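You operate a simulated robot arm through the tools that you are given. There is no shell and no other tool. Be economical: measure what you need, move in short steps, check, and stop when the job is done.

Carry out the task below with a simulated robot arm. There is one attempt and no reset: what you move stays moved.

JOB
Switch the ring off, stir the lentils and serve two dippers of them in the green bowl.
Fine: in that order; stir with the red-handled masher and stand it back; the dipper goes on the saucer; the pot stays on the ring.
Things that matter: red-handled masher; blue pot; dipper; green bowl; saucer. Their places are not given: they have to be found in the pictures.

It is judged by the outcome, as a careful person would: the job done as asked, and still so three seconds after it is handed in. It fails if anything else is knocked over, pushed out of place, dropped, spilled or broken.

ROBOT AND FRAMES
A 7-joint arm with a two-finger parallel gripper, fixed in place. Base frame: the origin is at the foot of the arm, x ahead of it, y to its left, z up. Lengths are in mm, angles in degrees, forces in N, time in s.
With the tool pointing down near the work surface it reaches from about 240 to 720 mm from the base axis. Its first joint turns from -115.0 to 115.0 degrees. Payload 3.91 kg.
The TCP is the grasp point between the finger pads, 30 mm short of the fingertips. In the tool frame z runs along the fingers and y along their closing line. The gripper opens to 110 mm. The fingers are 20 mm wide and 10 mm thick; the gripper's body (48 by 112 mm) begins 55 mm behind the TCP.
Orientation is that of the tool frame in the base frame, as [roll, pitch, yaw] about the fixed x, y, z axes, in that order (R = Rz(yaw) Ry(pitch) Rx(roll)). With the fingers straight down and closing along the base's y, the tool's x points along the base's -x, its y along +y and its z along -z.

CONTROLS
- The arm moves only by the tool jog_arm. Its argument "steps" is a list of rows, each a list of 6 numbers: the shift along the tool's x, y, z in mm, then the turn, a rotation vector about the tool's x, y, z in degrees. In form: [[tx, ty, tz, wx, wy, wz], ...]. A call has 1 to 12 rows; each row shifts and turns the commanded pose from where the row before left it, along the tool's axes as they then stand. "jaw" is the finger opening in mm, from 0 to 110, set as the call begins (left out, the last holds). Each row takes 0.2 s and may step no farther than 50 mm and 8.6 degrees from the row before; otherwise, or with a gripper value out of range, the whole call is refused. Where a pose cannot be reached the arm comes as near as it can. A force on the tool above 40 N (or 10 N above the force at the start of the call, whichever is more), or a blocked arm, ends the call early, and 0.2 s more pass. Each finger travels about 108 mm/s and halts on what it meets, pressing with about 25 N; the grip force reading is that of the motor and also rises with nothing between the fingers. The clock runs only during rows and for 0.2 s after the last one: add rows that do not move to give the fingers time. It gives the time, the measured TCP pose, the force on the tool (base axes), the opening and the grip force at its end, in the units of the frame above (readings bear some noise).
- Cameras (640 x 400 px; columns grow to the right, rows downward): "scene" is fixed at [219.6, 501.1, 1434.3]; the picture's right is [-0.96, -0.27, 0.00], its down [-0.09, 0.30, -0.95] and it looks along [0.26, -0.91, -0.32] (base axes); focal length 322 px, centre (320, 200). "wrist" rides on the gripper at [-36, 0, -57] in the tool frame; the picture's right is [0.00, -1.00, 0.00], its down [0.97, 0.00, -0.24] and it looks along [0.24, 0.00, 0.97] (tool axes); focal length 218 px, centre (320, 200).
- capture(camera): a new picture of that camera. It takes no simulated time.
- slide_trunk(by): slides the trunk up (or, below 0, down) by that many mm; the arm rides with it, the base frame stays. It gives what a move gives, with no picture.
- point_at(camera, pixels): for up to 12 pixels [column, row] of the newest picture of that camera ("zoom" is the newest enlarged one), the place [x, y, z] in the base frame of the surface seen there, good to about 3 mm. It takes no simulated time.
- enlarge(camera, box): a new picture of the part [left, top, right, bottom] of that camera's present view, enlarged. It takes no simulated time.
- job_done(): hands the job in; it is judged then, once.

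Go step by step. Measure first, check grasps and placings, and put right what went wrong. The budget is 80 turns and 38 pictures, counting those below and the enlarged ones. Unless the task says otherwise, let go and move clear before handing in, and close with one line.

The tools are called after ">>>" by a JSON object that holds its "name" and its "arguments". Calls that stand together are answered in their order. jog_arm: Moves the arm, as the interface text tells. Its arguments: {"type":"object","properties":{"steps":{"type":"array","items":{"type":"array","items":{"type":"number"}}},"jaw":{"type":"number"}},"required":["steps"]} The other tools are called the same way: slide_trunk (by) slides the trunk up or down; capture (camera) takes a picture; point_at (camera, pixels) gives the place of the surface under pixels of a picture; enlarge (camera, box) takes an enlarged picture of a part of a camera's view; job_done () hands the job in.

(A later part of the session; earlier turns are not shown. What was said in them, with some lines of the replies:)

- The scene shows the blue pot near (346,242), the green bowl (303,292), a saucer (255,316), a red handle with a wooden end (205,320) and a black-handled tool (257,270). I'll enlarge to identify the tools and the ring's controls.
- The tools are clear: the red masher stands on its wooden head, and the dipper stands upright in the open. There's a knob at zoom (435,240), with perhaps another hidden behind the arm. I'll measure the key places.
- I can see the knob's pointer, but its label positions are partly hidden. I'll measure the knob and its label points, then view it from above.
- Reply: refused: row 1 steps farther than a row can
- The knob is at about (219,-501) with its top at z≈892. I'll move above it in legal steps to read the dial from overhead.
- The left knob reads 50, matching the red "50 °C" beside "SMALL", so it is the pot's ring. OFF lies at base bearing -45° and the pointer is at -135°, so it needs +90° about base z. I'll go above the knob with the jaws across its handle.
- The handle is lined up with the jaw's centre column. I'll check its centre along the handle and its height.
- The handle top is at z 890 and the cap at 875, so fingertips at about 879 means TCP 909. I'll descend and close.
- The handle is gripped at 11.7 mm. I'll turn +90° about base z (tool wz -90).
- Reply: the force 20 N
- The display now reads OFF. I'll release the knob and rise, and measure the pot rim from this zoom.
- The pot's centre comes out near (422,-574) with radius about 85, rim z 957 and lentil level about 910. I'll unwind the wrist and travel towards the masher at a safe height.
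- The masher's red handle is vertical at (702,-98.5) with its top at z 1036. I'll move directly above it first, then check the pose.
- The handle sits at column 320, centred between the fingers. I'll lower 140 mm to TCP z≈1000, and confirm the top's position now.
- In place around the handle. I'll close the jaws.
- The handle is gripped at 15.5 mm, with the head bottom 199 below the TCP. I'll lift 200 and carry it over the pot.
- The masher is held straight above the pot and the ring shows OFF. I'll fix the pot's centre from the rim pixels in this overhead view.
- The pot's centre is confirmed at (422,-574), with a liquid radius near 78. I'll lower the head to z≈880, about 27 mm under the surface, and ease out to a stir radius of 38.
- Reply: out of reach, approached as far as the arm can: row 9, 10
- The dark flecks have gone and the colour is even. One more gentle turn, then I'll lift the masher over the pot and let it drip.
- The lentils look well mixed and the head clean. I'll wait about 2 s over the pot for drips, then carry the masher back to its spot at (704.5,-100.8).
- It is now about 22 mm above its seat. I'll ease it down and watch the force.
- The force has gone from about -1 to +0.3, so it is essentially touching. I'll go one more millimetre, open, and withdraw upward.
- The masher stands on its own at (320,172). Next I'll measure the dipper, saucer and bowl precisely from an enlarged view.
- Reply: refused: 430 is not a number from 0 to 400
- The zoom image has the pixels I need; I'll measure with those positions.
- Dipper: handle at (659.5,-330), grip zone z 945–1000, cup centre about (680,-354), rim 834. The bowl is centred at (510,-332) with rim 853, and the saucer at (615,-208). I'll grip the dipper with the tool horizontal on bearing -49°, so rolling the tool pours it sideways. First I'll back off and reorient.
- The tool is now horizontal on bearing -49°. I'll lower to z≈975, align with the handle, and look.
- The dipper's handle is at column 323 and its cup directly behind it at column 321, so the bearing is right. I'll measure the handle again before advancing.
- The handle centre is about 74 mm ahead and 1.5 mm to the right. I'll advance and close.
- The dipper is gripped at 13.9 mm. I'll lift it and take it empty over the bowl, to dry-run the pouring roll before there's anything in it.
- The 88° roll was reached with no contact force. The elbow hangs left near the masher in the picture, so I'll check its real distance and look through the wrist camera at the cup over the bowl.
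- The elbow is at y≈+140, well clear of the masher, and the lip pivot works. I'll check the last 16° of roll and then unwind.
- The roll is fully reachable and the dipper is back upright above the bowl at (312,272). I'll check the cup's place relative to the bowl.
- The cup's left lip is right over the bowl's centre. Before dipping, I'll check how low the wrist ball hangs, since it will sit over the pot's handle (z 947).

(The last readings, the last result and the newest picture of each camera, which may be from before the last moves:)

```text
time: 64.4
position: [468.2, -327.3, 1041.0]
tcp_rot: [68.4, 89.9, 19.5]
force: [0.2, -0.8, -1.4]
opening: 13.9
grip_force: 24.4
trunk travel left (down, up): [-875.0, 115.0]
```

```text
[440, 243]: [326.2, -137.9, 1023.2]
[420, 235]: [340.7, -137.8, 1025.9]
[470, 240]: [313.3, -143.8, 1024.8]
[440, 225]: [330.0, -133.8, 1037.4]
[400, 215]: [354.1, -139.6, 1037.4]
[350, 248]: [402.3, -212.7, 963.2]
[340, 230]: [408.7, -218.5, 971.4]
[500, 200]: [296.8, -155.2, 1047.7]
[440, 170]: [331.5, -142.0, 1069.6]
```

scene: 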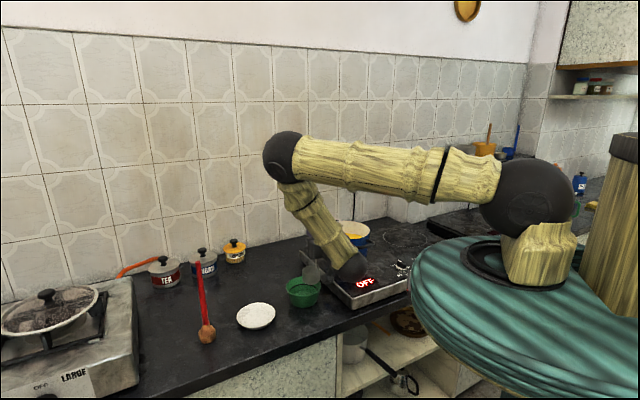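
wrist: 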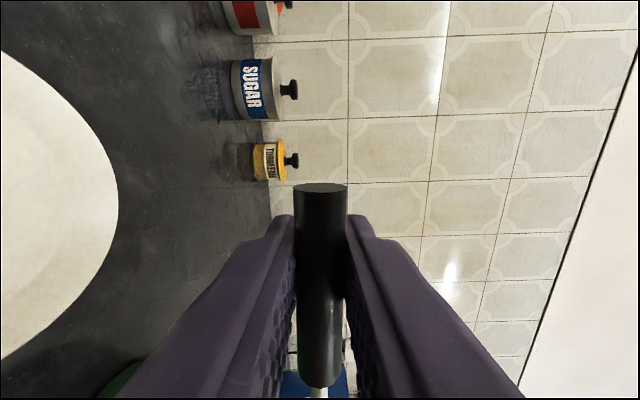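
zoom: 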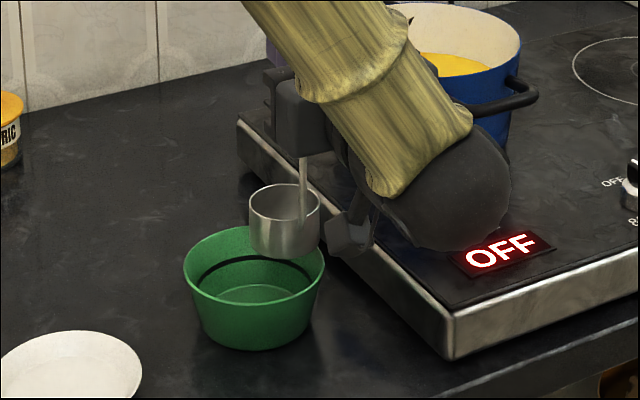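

The gripper's side box hangs about 80 below the TCP, leaving enough room above the pot handle at dip height. I'll raise the dipper and carry it over the pot.

>>> {"name": "jog_arm", "arguments": {"steps": [[-42, 0, 0, 0, 0, 0], [-42, 0, 0, 0, 0, 0], [-42, 0, 0, 0, 0, 0], [0, -33, 21, 0, 0, 0], [0, -33, 21, 0, 0, 0], [0, -33, 21, 0, 0, 0], [0, -33, 21, 0, 0, 0], [0, -33, 20, 0, 0, 0], [0, -32, 20, 0, 0, 0], [0, 0, 0, 0, 0, 0]]}}

>>> {"name": "capture", "arguments": {"camera": "wrist"}}

```text
time: 66.6
position: [400.6, -548.6, 1169.2]
tcp_rot: [-75.4, 89.9, -124.4]
force: [0.0, -0.4, -1.0]
opening: 14.1
grip_force: 24.9
trunk travel left (down, up): [-875.0, 115.0]
```

```text
10 pictures are left
```

wrist: 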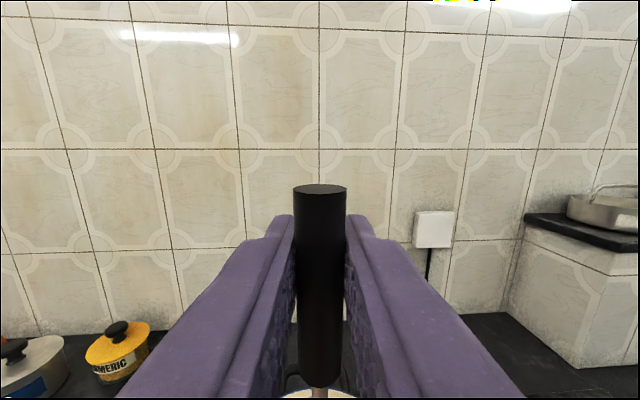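

Nothing is amiss in view. The geometry puts the cup over the pot's centre, so I'll lower it gently until it is submerged and watch the force.

>>> {"name": "jog_arm", "arguments": {"steps": [[30, 0, 0, 0, 0, 0], [30, 0, 0, 0, 0, 0], [20, 0, 0, 0, 0, 0], [15, 0, 0, 0, 0, 0], [10, 0, 0, 0, 0, 0], [10, 0, 0, 0, 0, 0], [5, 0, 0, 0, 0, 0], [4, 0, 0, 0, 0, 0], [0, 0, 0, 0, 0, 0]]}}

>>> {"name": "enlarge", "arguments": {"camera": "scene", "box": [300, 190, 400, 270]}}

```text
time: 68.6
position: [400.3, -550.6, 1044.2]
tcp_rot: [125.6, 90.0, 76.7]
force: [0.4, -0.7, -1.2]
opening: 14.0
grip_force: 25.0
trunk travel left (down, up): [-875.0, 115.0]
```

```text
5.00 times, centred on (350, 230) of scene
```

zoom: 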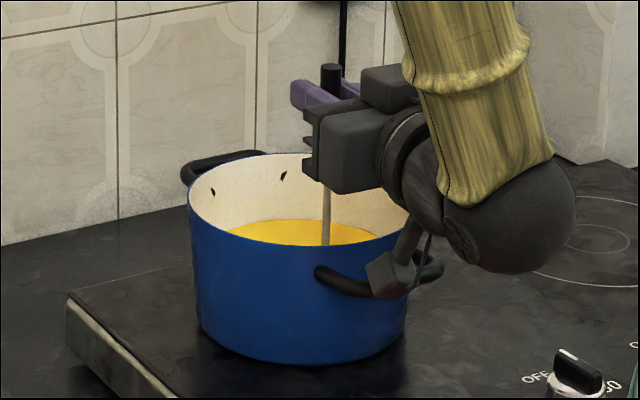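

The cup is under the surface and only its rod is visible. The small box at (390,278) looks close to the pot handle, so I'll measure that gap before moving.

>>> {"name": "point_at", "arguments": {"camera": "zoom", "pixels": [[390, 292], [375, 270], [400, 275], [335, 278], [350, 290], [432, 270], [325, 238], [410, 292]]}}

>>> {"name": "jog_arm", "arguments": {"steps": [[1, 0, 0, 0, 0, 0], [0, 0, 0, 0, 0, 0], [0, 0, 0, 0, 0, 0]]}}

```text
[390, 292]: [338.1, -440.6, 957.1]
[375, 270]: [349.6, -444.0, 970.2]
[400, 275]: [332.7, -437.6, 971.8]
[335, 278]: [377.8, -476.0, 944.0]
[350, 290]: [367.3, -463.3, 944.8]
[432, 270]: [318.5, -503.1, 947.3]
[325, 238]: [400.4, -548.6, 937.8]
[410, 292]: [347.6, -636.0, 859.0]
```

```text
time: 69.4
position: [400.4, -550.8, 1042.0]
tcp_rot: [112.9, 90.0, 63.8]
force: [-0.6, 0.4, -0.7]
opening: 13.9
grip_force: 25.2
trunk travel left (down, up): [-875.0, 115.0]
```

There's about 5–10 mm of clearance, so no touch. The cup has had time to fill; I'll lift it level and slowly and check the fill.

>>> {"name": "jog_arm", "arguments": {"steps": [[0, 0, 0, 0, 0, 0], [-6, 0, 0, 0, 0, 0], [-8, 0, 0, 0, 0, 0], [-8, 0, 0, 0, 0, 0], [-10, 0, 0, 0, 0, 0], [-12, 0, 0, 0, 0, 0], [-14, 0, 0, 0, 0, 0], [-15, 0, 0, 0, 0, 0], [-17, 0, 0, 0, 0, 0], [-17, 0, 0, 0, 0, 0], [-18, 0, 0, 0, 0, 0], [0, 0, 0, 0, 0, 0]]}}

>>> {"name": "enlarge", "arguments": {"camera": "scene", "box": [300, 190, 400, 270]}}

```text
time: 72.0
position: [399.6, -550.5, 1167.4]
tcp_rot: [57.7, 90.0, 8.7]
force: [-0.5, -0.2, -2.5]
opening: 14.0
grip_force: 25.1
trunk travel left (down, up): [-875.0, 115.0]
```

```text
5.00 times, centred on (350, 230) of scene
```

zoom: 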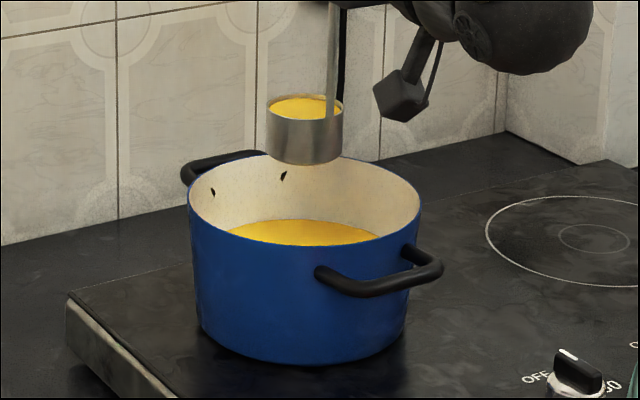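

The dipper is full to near its brim, and the tool load is up 1.5 N. I'll carry it gently over to the bowl with ramped steps, then lower it.

>>> {"name": "jog_arm", "arguments": {"steps": [[0, 4, -2.5, 0, 0, 0], [0, 10, -6.3, 0, 0, 0], [0, 18, -11.3, 0, 0, 0], [0, 22, -13.8, 0, 0, 0], [0, 23, -14.4, 0, 0, 0], [0, 23, -14.4, 0, 0, 0], [0, 23, -14.4, 0, 0, 0], [0, 23, -14.4, 0, 0, 0], [0, 22, -13.8, 0, 0, 0], [0, 16, -10, 0, 0, 0], [0, 9, -5.7, 0, 0, 0], [0, 4.6, -2.8, 0, 0, 0]]}}

>>> {"name": "jog_arm", "arguments": {"steps": [[4, 0, 0, 0, 0, 0], [10, 0, 0, 0, 0, 0], [15, 0, 0, 0, 0, 0], [16, 0, 0, 0, 0, 0], [16, 0, 0, 0, 0, 0], [16, 0, 0, 0, 0, 0], [16, 0, 0, 0, 0, 0], [15, 0, 0, 0, 0, 0], [10, 0, 0, 0, 0, 0], [5, 0, 0, 0, 0, 0], [2, 0, 0, 0, 0, 0], [0, 0, 0, 0, 0, 0]]}}

```text
time: 74.6
position: [468.3, -325.5, 1169.6]
tcp_rot: [-47.4, 89.9, -96.4]
force: [0.6, -0.1, -1.5]
opening: 13.7
grip_force: 25.1
trunk travel left (down, up): [-875.0, 115.0]
```

```text
time: 77.2
position: [467.1, -327.6, 1043.1]
tcp_rot: [-52.6, 89.9, -101.6]
force: [0.0, 0.5, -1.7]
opening: 13.7
grip_force: 25.5
trunk travel left (down, up): [-875.0, 115.0]
```

The dipper is in position over the bowl. I'll pour slowly, pivoting about the lip: 4° per row to 96°, then to 104° with a wait.

>>> {"name": "jog_arm", "arguments": {"steps": [[-1.5, 9.9, 0, 0, 0, -4], [-1.5, 9.9, 0, 0, 0, -4], [-1.5, 9.9, 0, 0, 0, -4], [-1.5, 9.9, 0, 0, 0, -4], [-1.5, 9.9, 0, 0, 0, -4], [-1.5, 9.9, 0, 0, 0, -4], [-1.5, 9.9, 0, 0, 0, -4], [-1.5, 9.9, 0, 0, 0, -4], [-1.5, 9.9, 0, 0, 0, -4], [-1.5, 9.9, 0, 0, 0, -4], [-1.5, 9.9, 0, 0, 0, -4], [-1.5, 9.9, 0, 0, 0, -4]]}}

>>> {"name": "jog_arm", "arguments": {"steps": [[-1.5, 9.9, 0, 0, 0, -4], [-1.5, 9.9, 0, 0, 0, -4], [-1.5, 9.9, 0, 0, 0, -4], [-1.5, 9.9, 0, 0, 0, -4], [-1.5, 9.9, 0, 0, 0, -4], [-1.5, 9.9, 0, 0, 0, -4], [-1.5, 9.9, 0, 0, 0, -4], [-1.5, 9.9, 0, 0, 0, -4], [-1.5, 9.9, 0, 0, 0, -4], [-1.5, 9.9, 0, 0, 0, -4], [-1.5, 9.9, 0, 0, 0, -4], [-1.5, 9.9, 0, 0, 0, -4]]}}

>>> {"name": "jog_arm", "arguments": {"steps": [[-1.5, 9.9, 0, 0, 0, -4], [-1.5, 9.9, 0, 0, 0, -4], [0, 0, 0, 0, 0, 0], [0, 0, 0, 0, 0, 0], [0, 0, 0, 0, 0, 0], [0, 0, 0, 0, 0, 0], [0, 0, 0, 0, 0, 0], [0, 0, 0, 0, 0, 0], [0, 0, 0, 0, 0, 0], [0, 0, 0, 0, 0, 0]]}}

>>> {"name": "enlarge", "arguments": {"camera": "scene", "box": [230, 220, 350, 340]}}

```text
time: 79.8
position: [553.5, -253.5, 1016.9]
tcp_rot: [-90.0, 41.9, -139.0]
force: [0.2, -0.2, -1.7]
opening: 14.0
grip_force: 25.3
trunk travel left (down, up): [-875.0, 115.0]
```

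```text
time: 82.4
position: [596.0, -216.3, 912.8]
tcp_rot: [-90.0, -6.1, -139.0]
force: [0.0, -0.1, -0.9]
opening: 13.8
grip_force: 25.1
trunk travel left (down, up): [-875.0, 115.0]
```

```text
time: 84.6
position: [595.5, -215.2, 893.9]
tcp_rot: [-90.0, -14.0, -139.0]
force: [0.3, -0.2, -1.5]
opening: 14.1
grip_force: 24.9
trunk travel left (down, up): [-875.0, 115.0]
```

```text
3.33 times, centred on (290, 280) of scene
```

zoom: 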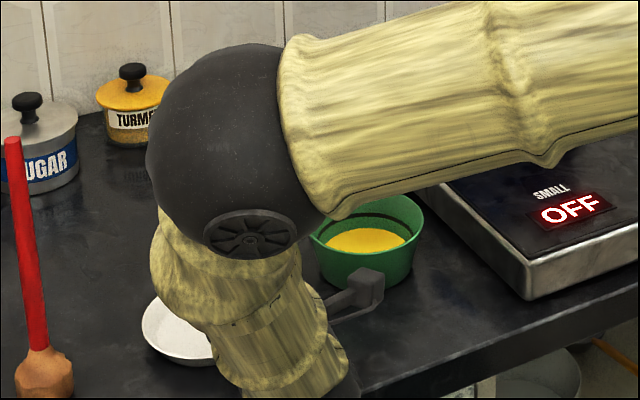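

The first dipperful is in the bowl with no spill in view. I'll roll the dipper back upright and raise it.

>>> {"name": "jog_arm", "arguments": {"steps": [[5.1, -19.4, 0, 0, 0, 8], [5.1, -19.4, 0, 0, 0, 8], [5.1, -19.4, 0, 0, 0, 8], [5.1, -19.4, 0, 0, 0, 8], [5.1, -19.4, 0, 0, 0, 8], [5.1, -19.4, 0, 0, 0, 8], [5.1, -19.4, 0, 0, 0, 8], [5.1, -19.4, 0, 0, 0, 8], [5.1, -19.4, 0, 0, 0, 8], [5.1, -19.4, 0, 0, 0, 8], [5.1, -19.4, 0, 0, 0, 8]]}}

>>> {"name": "jog_arm", "arguments": {"steps": [[5.1, -19.4, 0, 0, 0, 8], [5.1, -19.4, 0, 0, 0, 8], [-42, 0, 0, 0, 0, 0], [-42, 0, 0, 0, 0, 0], [-42, 0, 0, 0, 0, 0], [0, 0, 0, 0, 0, 0]]}}

```text
time: 87.0
position: [497.3, -301.2, 1046.1]
tcp_rot: [-90.0, 74.2, -139.0]
force: [0.6, -0.5, -1.4]
opening: 14.0
grip_force: 25.1
trunk travel left (down, up): [-875.0, 115.0]
```

```text
time: 88.4
position: [468.9, -326.7, 1168.0]
tcp_rot: [-99.2, 89.9, -148.2]
force: [-0.2, -1.3, -1.2]
opening: 14.1
grip_force: 25.2
trunk travel left (down, up): [-875.0, 115.0]
```

It's upright and raised. Back to the pot for the second dip, 20 mm nearer the base so the box clears the handle, going to TCP z≈1038.

>>> {"name": "jog_arm", "arguments": {"steps": [[0, -33, 17.3, 0, 0, 0], [0, -33, 17.3, 0, 0, 0], [0, -33, 17.3, 0, 0, 0], [0, -33, 17.3, 0, 0, 0], [0, -33, 17.4, 0, 0, 0], [0, -33, 17.4, 0, 0, 0], [0, 0, 0, 0, 0, 0]]}}

>>> {"name": "jog_arm", "arguments": {"steps": [[30, 0, 0, 0, 0, 0], [30, 0, 0, 0, 0, 0], [20, 0, 0, 0, 0, 0], [15, 0, 0, 0, 0, 0], [10, 0, 0, 0, 0, 0], [10, 0, 0, 0, 0, 0], [6, 0, 0, 0, 0, 0], [5, 0, 0, 0, 0, 0], [3, 0, 0, 0, 0, 0], [0, 0, 0, 0, 0, 0], [0, 0, 0, 0, 0, 0]]}}

```text
time: 90.0
position: [388.0, -535.9, 1169.6]
tcp_rot: [-80.9, 89.9, -130.1]
force: [-0.1, -0.2, -0.6]
opening: 14.1
grip_force: 24.7
trunk travel left (down, up): [-875.0, 115.0]
```

```text
time: 92.4
position: [388.4, -535.3, 1040.6]
tcp_rot: [115.6, 90.0, 66.6]
force: [0.2, 0.1, -0.7]
opening: 14.1
grip_force: 25.6
trunk travel left (down, up): [-875.0, 115.0]
```

Not yet touching the floor of the pot. I'll go 2 mm deeper, wait for it to fill, then lift level and check.

>>> {"name": "jog_arm", "arguments": {"steps": [[2, 0, 0, 0, 0, 0], [0, 0, 0, 0, 0, 0], [0, 0, 0, 0, 0, 0], [0, 0, 0, 0, 0, 0]]}}

>>> {"name": "jog_arm", "arguments": {"steps": [[-6, 0, 0, 0, 0, 0], [-8, 0, 0, 0, 0, 0], [-8, 0, 0, 0, 0, 0], [-10, 0, 0, 0, 0, 0], [-12, 0, 0, 0, 0, 0], [-14, 0, 0, 0, 0, 0], [-16, 0, 0, 0, 0, 0], [-18, 0, 0, 0, 0, 0], [-18, 0, 0, 0, 0, 0], [-18, 0, 0, 0, 0, 0], [0, 0, 0, 0, 0, 0], [0, 0, 0, 0, 0, 0]]}}

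>>> {"name": "enlarge", "arguments": {"camera": "scene", "box": [280, 190, 400, 310]}}

```text
time: 93.4
position: [387.2, -535.7, 1039.3]
tcp_rot: [-63.8, 90.0, -112.9]
force: [0.5, -0.3, 0.0]
opening: 14.1
grip_force: 24.7
trunk travel left (down, up): [-875.0, 115.0]
```

```text
time: 96.0
position: [386.6, -535.0, 1165.9]
tcp_rot: [125.1, 89.9, 76.1]
force: [0.5, 0.1, -2.0]
opening: 14.2
grip_force: 25.0
trunk travel left (down, up): [-875.0, 115.0]
```

```text
3.33 times, centred on (340, 250) of scene
```

zoom: 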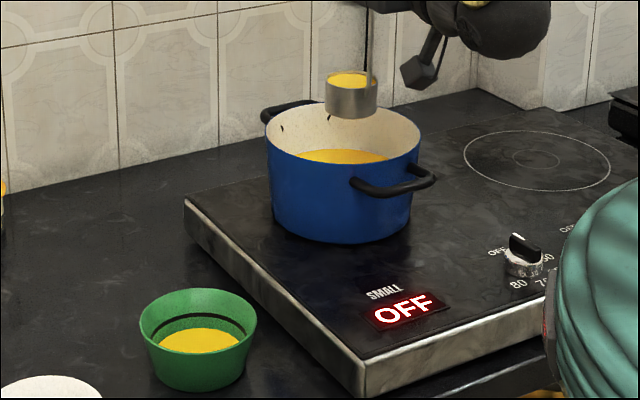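

The second dipper is full and nothing has spilled on the hob or counter. I'll carry it gently back over the bowl.

>>> {"name": "jog_arm", "arguments": {"steps": [[0, 4, -2.1, 0, 0, 0], [0, 10, -5.2, 0, 0, 0], [0, 18, -9.4, 0, 0, 0], [0, 22, -11.5, 0, 0, 0], [0, 23, -12, 0, 0, 0], [0, 23, -12, 0, 0, 0], [0, 23, -12, 0, 0, 0], [0, 23, -12, 0, 0, 0], [0, 22, -11.5, 0, 0, 0], [0, 16, -8.4, 0, 0, 0], [0, 9, -4.8, 0, 0, 0], [0, 5, -2.6, 0, 0, 0]]}}

>>> {"name": "jog_arm", "arguments": {"steps": [[4, 0, 0, 0, 0, 0], [10, 0, 0, 0, 0, 0], [15, 0, 0, 0, 0, 0], [16, 0, 0, 0, 0, 0], [16, 0, 0, 0, 0, 0], [16, 0, 0, 0, 0, 0], [16, 0, 0, 0, 0, 0], [15, 0, 0, 0, 0, 0], [10, 0, 0, 0, 0, 0], [4, 0, 0, 0, 0, 0], [1, 0, 0, 0, 0, 0], [0, 0, 0, 0, 0, 0]]}}

```text
time: 98.6
position: [468.7, -325.6, 1165.1]
tcp_rot: [-54.4, 90.0, -103.3]
force: [0.0, -0.7, -1.8]
opening: 14.2
grip_force: 25.3
trunk travel left (down, up): [-875.0, 115.0]
```

```text
time: 101.2
position: [467.5, -329.0, 1042.5]
tcp_rot: [-52.5, 90.0, -101.6]
force: [-1.8, -0.1, -1.4]
opening: 13.9
grip_force: 25.0
trunk travel left (down, up): [-875.0, 115.0]
```

Same pose as the first pour, so I'll repeat the slow lip-pivot pour.

>>> {"name": "jog_arm", "arguments": {"steps": [[-1.5, 9.9, 0, 0, 0, -4], [-1.5, 9.9, 0, 0, 0, -4], [-1.5, 9.9, 0, 0, 0, -4], [-1.5, 9.9, 0, 0, 0, -4], [-1.5, 9.9, 0, 0, 0, -4], [-1.5, 9.9, 0, 0, 0, -4], [-1.5, 9.9, 0, 0, 0, -4], [-1.5, 9.9, 0, 0, 0, -4], [-1.5, 9.9, 0, 0, 0, -4], [-1.5, 9.9, 0, 0, 0, -4], [-1.5, 9.9, 0, 0, 0, -4], [-1.5, 9.9, 0, 0, 0, -4]]}}

>>> {"name": "jog_arm", "arguments": {"steps": [[-1.5, 9.9, 0, 0, 0, -4], [-1.5, 9.9, 0, 0, 0, -4], [-1.5, 9.9, 0, 0, 0, -4], [-1.5, 9.9, 0, 0, 0, -4], [-1.5, 9.9, 0, 0, 0, -4], [-1.5, 9.9, 0, 0, 0, -4], [-1.5, 9.9, 0, 0, 0, -4], [-1.5, 9.9, 0, 0, 0, -4], [-1.5, 9.9, 0, 0, 0, -4], [-1.5, 9.9, 0, 0, 0, -4], [-1.5, 9.9, 0, 0, 0, -4], [-1.5, 9.9, 0, 0, 0, -4]]}}

>>> {"name": "jog_arm", "arguments": {"steps": [[-1.5, 9.9, 0, 0, 0, -4], [-1.5, 9.9, 0, 0, 0, -4], [0, 0, 0, 0, 0, 0], [0, 0, 0, 0, 0, 0], [0, 0, 0, 0, 0, 0], [0, 0, 0, 0, 0, 0], [0, 0, 0, 0, 0, 0], [0, 0, 0, 0, 0, 0], [0, 0, 0, 0, 0, 0], [0, 0, 0, 0, 0, 0], [0, 0, 0, 0, 0, 0], [0, 0, 0, 0, 0, 0]]}}

>>> {"name": "jog_arm", "arguments": {"steps": [[5.1, -19.4, 0, 0, 0, 8], [5.1, -19.4, 0, 0, 0, 8], [5.1, -19.4, 0, 0, 0, 8], [5.1, -19.4, 0, 0, 0, 8], [5.1, -19.4, 0, 0, 0, 8], [5.1, -19.4, 0, 0, 0, 8], [5.1, -19.4, 0, 0, 0, 8], [5.1, -19.4, 0, 0, 0, 8], [5.1, -19.4, 0, 0, 0, 8], [5.1, -19.4, 0, 0, 0, 8], [5.1, -19.4, 0, 0, 0, 8]]}}

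>>> {"name": "jog_arm", "arguments": {"steps": [[5.1, -19.4, 0, 0, 0, 8], [5.1, -19.4, 0, 0, 0, 8], [0, 0, 0, 0, 0, 0], [0, 0, 0, 0, 0, 0]]}}

>>> {"name": "enlarge", "arguments": {"camera": "scene", "box": [230, 220, 350, 340]}}

```text
time: 103.8
position: [555.0, -252.1, 1016.7]
tcp_rot: [-89.9, 41.9, -139.0]
force: [0.1, -0.3, -0.9]
opening: 14.0
grip_force: 24.5
trunk travel left (down, up): [-875.0, 115.0]
```

```text
time: 106.4
position: [597.2, -215.3, 913.8]
tcp_rot: [-90.1, -6.1, -138.9]
force: [-0.7, 0.0, -0.6]
opening: 14.2
grip_force: 25.0
trunk travel left (down, up): [-875.0, 115.0]
```

```text
time: 109.0
position: [596.5, -216.4, 893.6]
tcp_rot: [-90.0, -14.0, -138.9]
force: [0.4, -0.7, -1.2]
opening: 14.0
grip_force: 25.2
trunk travel left (down, up): [-875.0, 115.0]
```

```text
time: 111.4
position: [499.1, -302.4, 1044.0]
tcp_rot: [-89.9, 74.1, -139.1]
force: [-0.4, -0.3, -0.6]
opening: 14.4
grip_force: 25.7
trunk travel left (down, up): [-875.0, 115.0]
```

```text
time: 112.4
position: [467.7, -327.2, 1042.5]
tcp_rot: [-131.3, 90.0, 179.7]
force: [-0.1, -0.1, -1.7]
opening: 14.1
grip_force: 24.6
trunk travel left (down, up): [-875.0, 115.0]
```

```text
3.33 times, centred on (290, 280) of scene
```

zoom: 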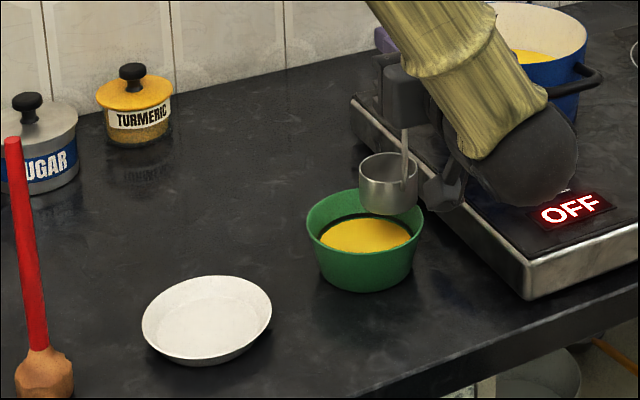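

Both dippers are in the bowl, and the counter and saucer are clean. I'll move the empty dipper above the saucer's centre (617,-210).

>>> {"name": "jog_arm", "arguments": {"steps": [[-15, 0, 0, 0, 0, 0], [0, 24, -3, 0, 0, 0], [0, 24, -3, 0, 0, 0], [0, 24, -3, 0, 0, 0], [0, 24, -3, 0, 0, 0], [0, 24, -3, 0, 0, 0], [0, 24, -3, 0, 0, 0], [0, 24, -3, 0, 0, 0], [0, 21.3, -2.7, 0, 0, 0], [25, 0, 0, 0, 0, 0], [20, 0, 0, 0, 0, 0], [0, 0, 0, 0, 0, 0]]}}

>>> {"name": "enlarge", "arguments": {"camera": "scene", "box": [210, 230, 310, 340]}}

```text
time: 115.0
position: [593.8, -185.8, 1011.8]
tcp_rot: [131.4, 90.0, 82.4]
force: [0.4, -0.1, -1.3]
opening: 14.3
grip_force: 24.7
trunk travel left (down, up): [-875.0, 115.0]
```

```text
3.64 times, centred on (260, 285) of scene
```

zoom: 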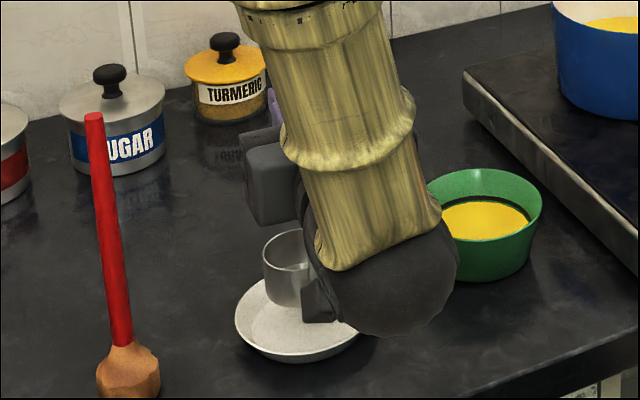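

The dipper hangs over the saucer. I'll verify the cup's position and start easing it down.

>>> {"name": "point_at", "arguments": {"camera": "zoom", "pixels": [[265, 270], [285, 290], [300, 305], [240, 320], [295, 358], [270, 320], [290, 335]]}}

>>> {"name": "jog_arm", "arguments": {"steps": [[10, 0, 0, 0, 0, 0], [8, 0, 0, 0, 0, 0], [5, 0, 0, 0, 0, 0], [3, 0, 0, 0, 0, 0], [0, 0, 0, 0, 0, 0]]}}

```text
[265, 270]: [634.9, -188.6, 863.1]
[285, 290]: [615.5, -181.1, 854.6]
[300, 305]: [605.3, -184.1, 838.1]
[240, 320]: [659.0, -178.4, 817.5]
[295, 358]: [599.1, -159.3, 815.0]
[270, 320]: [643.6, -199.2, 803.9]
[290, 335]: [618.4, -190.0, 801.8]
```

```text
time: 116.2
position: [594.9, -185.4, 987.7]
tcp_rot: [112.5, 90.0, 63.3]
force: [0.2, -0.2, -0.8]
opening: 14.1
grip_force: 24.9
trunk travel left (down, up): [-875.0, 115.0]
```

The cup is centred on about (616,-208). I'll lower in small steps to contact.

>>> {"name": "jog_arm", "arguments": {"steps": [[3, 0, 0, 0, 0, 0], [2, 0, 0, 0, 0, 0], [1, 0, 0, 0, 0, 0], [0, 0, 0, 0, 0, 0]]}}

>>> {"name": "jog_arm", "arguments": {"steps": [[1, 0, 0, 0, 0, 0], [0, 0, 0, 0, 0, 0]]}}

>>> {"name": "jog_arm", "arguments": {"steps": [[1, 0, 0, 0, 0, 0], [0, 0, 0, 0, 0, 0]]}}

```text
time: 117.2
position: [594.8, -185.7, 981.3]
tcp_rot: [-47.3, 90.0, -96.3]
force: [-0.2, 0.3, -1.7]
opening: 14.3
grip_force: 24.4
trunk travel left (down, up): [-875.0, 115.0]
```

```text
time: 117.8
position: [594.9, -185.8, 979.9]
tcp_rot: [-3.0, 89.9, -52.1]
force: [0.5, -0.2, 2.3]
opening: 14.0
grip_force: 25.1
trunk travel left (down, up): [-875.0, 115.0]
```

```text
time: 118.4
position: [594.3, -185.5, 980.3]
tcp_rot: [5.8, 89.8, -43.3]
force: [0.2, 2.1, 8.9]
opening: 14.3
grip_force: 25.0
trunk travel left (down, up): [-875.0, 115.0]
```

Contact at z≈980. I'll relieve 1 mm, open the jaws, and back straight out along the tool axis.

>>> {"name": "jog_arm", "arguments": {"steps": [[-1, 0, 0, 0, 0, 0], [0, 0, 0, 0, 0, 0]]}}

>>> {"name": "jog_arm", "arguments": {"jaw": 50, "steps": [[0, 0, 0, 0, 0, 0], [0, 0, 0, 0, 0, 0], [0, 0, 0, 0, 0, 0], [0, 0, -15, 0, 0, 0], [0, 0, -25, 0, 0, 0], [0, 0, -30, 0, 0, 0], [0, 0, -30, 0, 0, 0], [-40, 0, 0, 0, 0, 0], [-40, 0, 0, 0, 0, 0], [-40, 0, 0, 0, 0, 0], [-40, 0, 0, 0, 0, 0], [0, 0, 0, 0, 0, 0]]}}

>>> {"name": "capture", "arguments": {"camera": "scene"}}

```text
time: 119.0
position: [594.6, -185.9, 980.4]
tcp_rot: [-12.8, 89.8, -62.0]
force: [2.1, -1.5, 6.0]
opening: 14.1
grip_force: 25.2
trunk travel left (down, up): [-875.0, 115.0]
```

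```text
time: 121.6
position: [530.0, -108.3, 1142.7]
tcp_rot: [-78.5, 89.9, -127.6]
force: [1.3, 0.1, -1.0]
opening: 50.1
grip_force: 0.0
trunk travel left (down, up): [-875.0, 115.0]
```

```text
3 pictures are left
```

scene: 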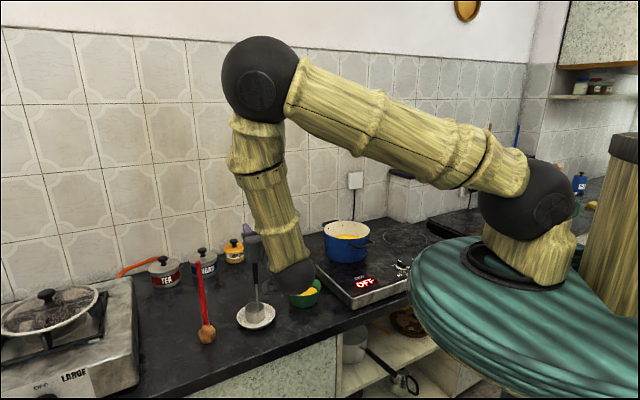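

The dipper stands on the saucer at (255,310), the masher at (206,320) and the pot is on the ring. I'll raise the arm well clear and take a final close look.

>>> {"name": "jog_arm", "arguments": {"steps": [[-40, 0, 0, 0, 0, 0], [-40, 0, 0, 0, 0, 0], [-40, 0, 0, 0, 0, 0], [0, 0, -30, 0, 0, 0], [0, 0, 0, 0, 0, 0]]}}

>>> {"name": "enlarge", "arguments": {"camera": "scene", "box": [180, 210, 420, 350]}}

```text
time: 122.8
position: [509.8, -87.0, 1261.0]
tcp_rot: [-150.5, 89.9, 160.5]
force: [0.4, -0.8, 0.6]
opening: 50.1
grip_force: 0.0
trunk travel left (down, up): [-875.0, 115.0]
```

```text
2.67 times, centred on (300, 280) of scene
```

zoom: 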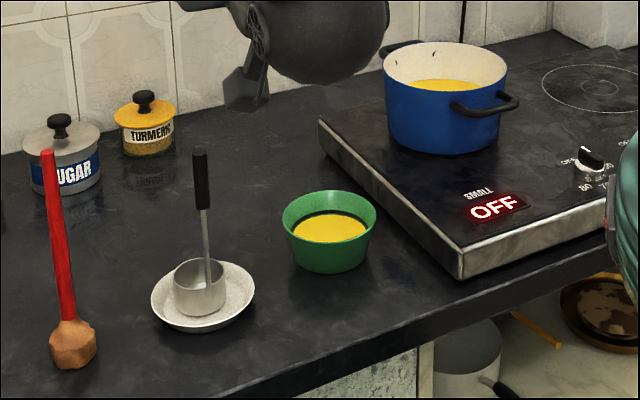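

The final picture shows the ring OFF, the lentils in the green bowl, the dipper upright on the saucer, the masher standing, the pot on the ring, and no spills. I'm handing in.

>>> {"name": "job_done", "arguments": {}}

```text
The job is handed in.
```

The ring is off, the lentils are stirred and two full dippers are in the green bowl; the masher is standing back in its place, the dipper is on the saucer, and the pot never left the ring.
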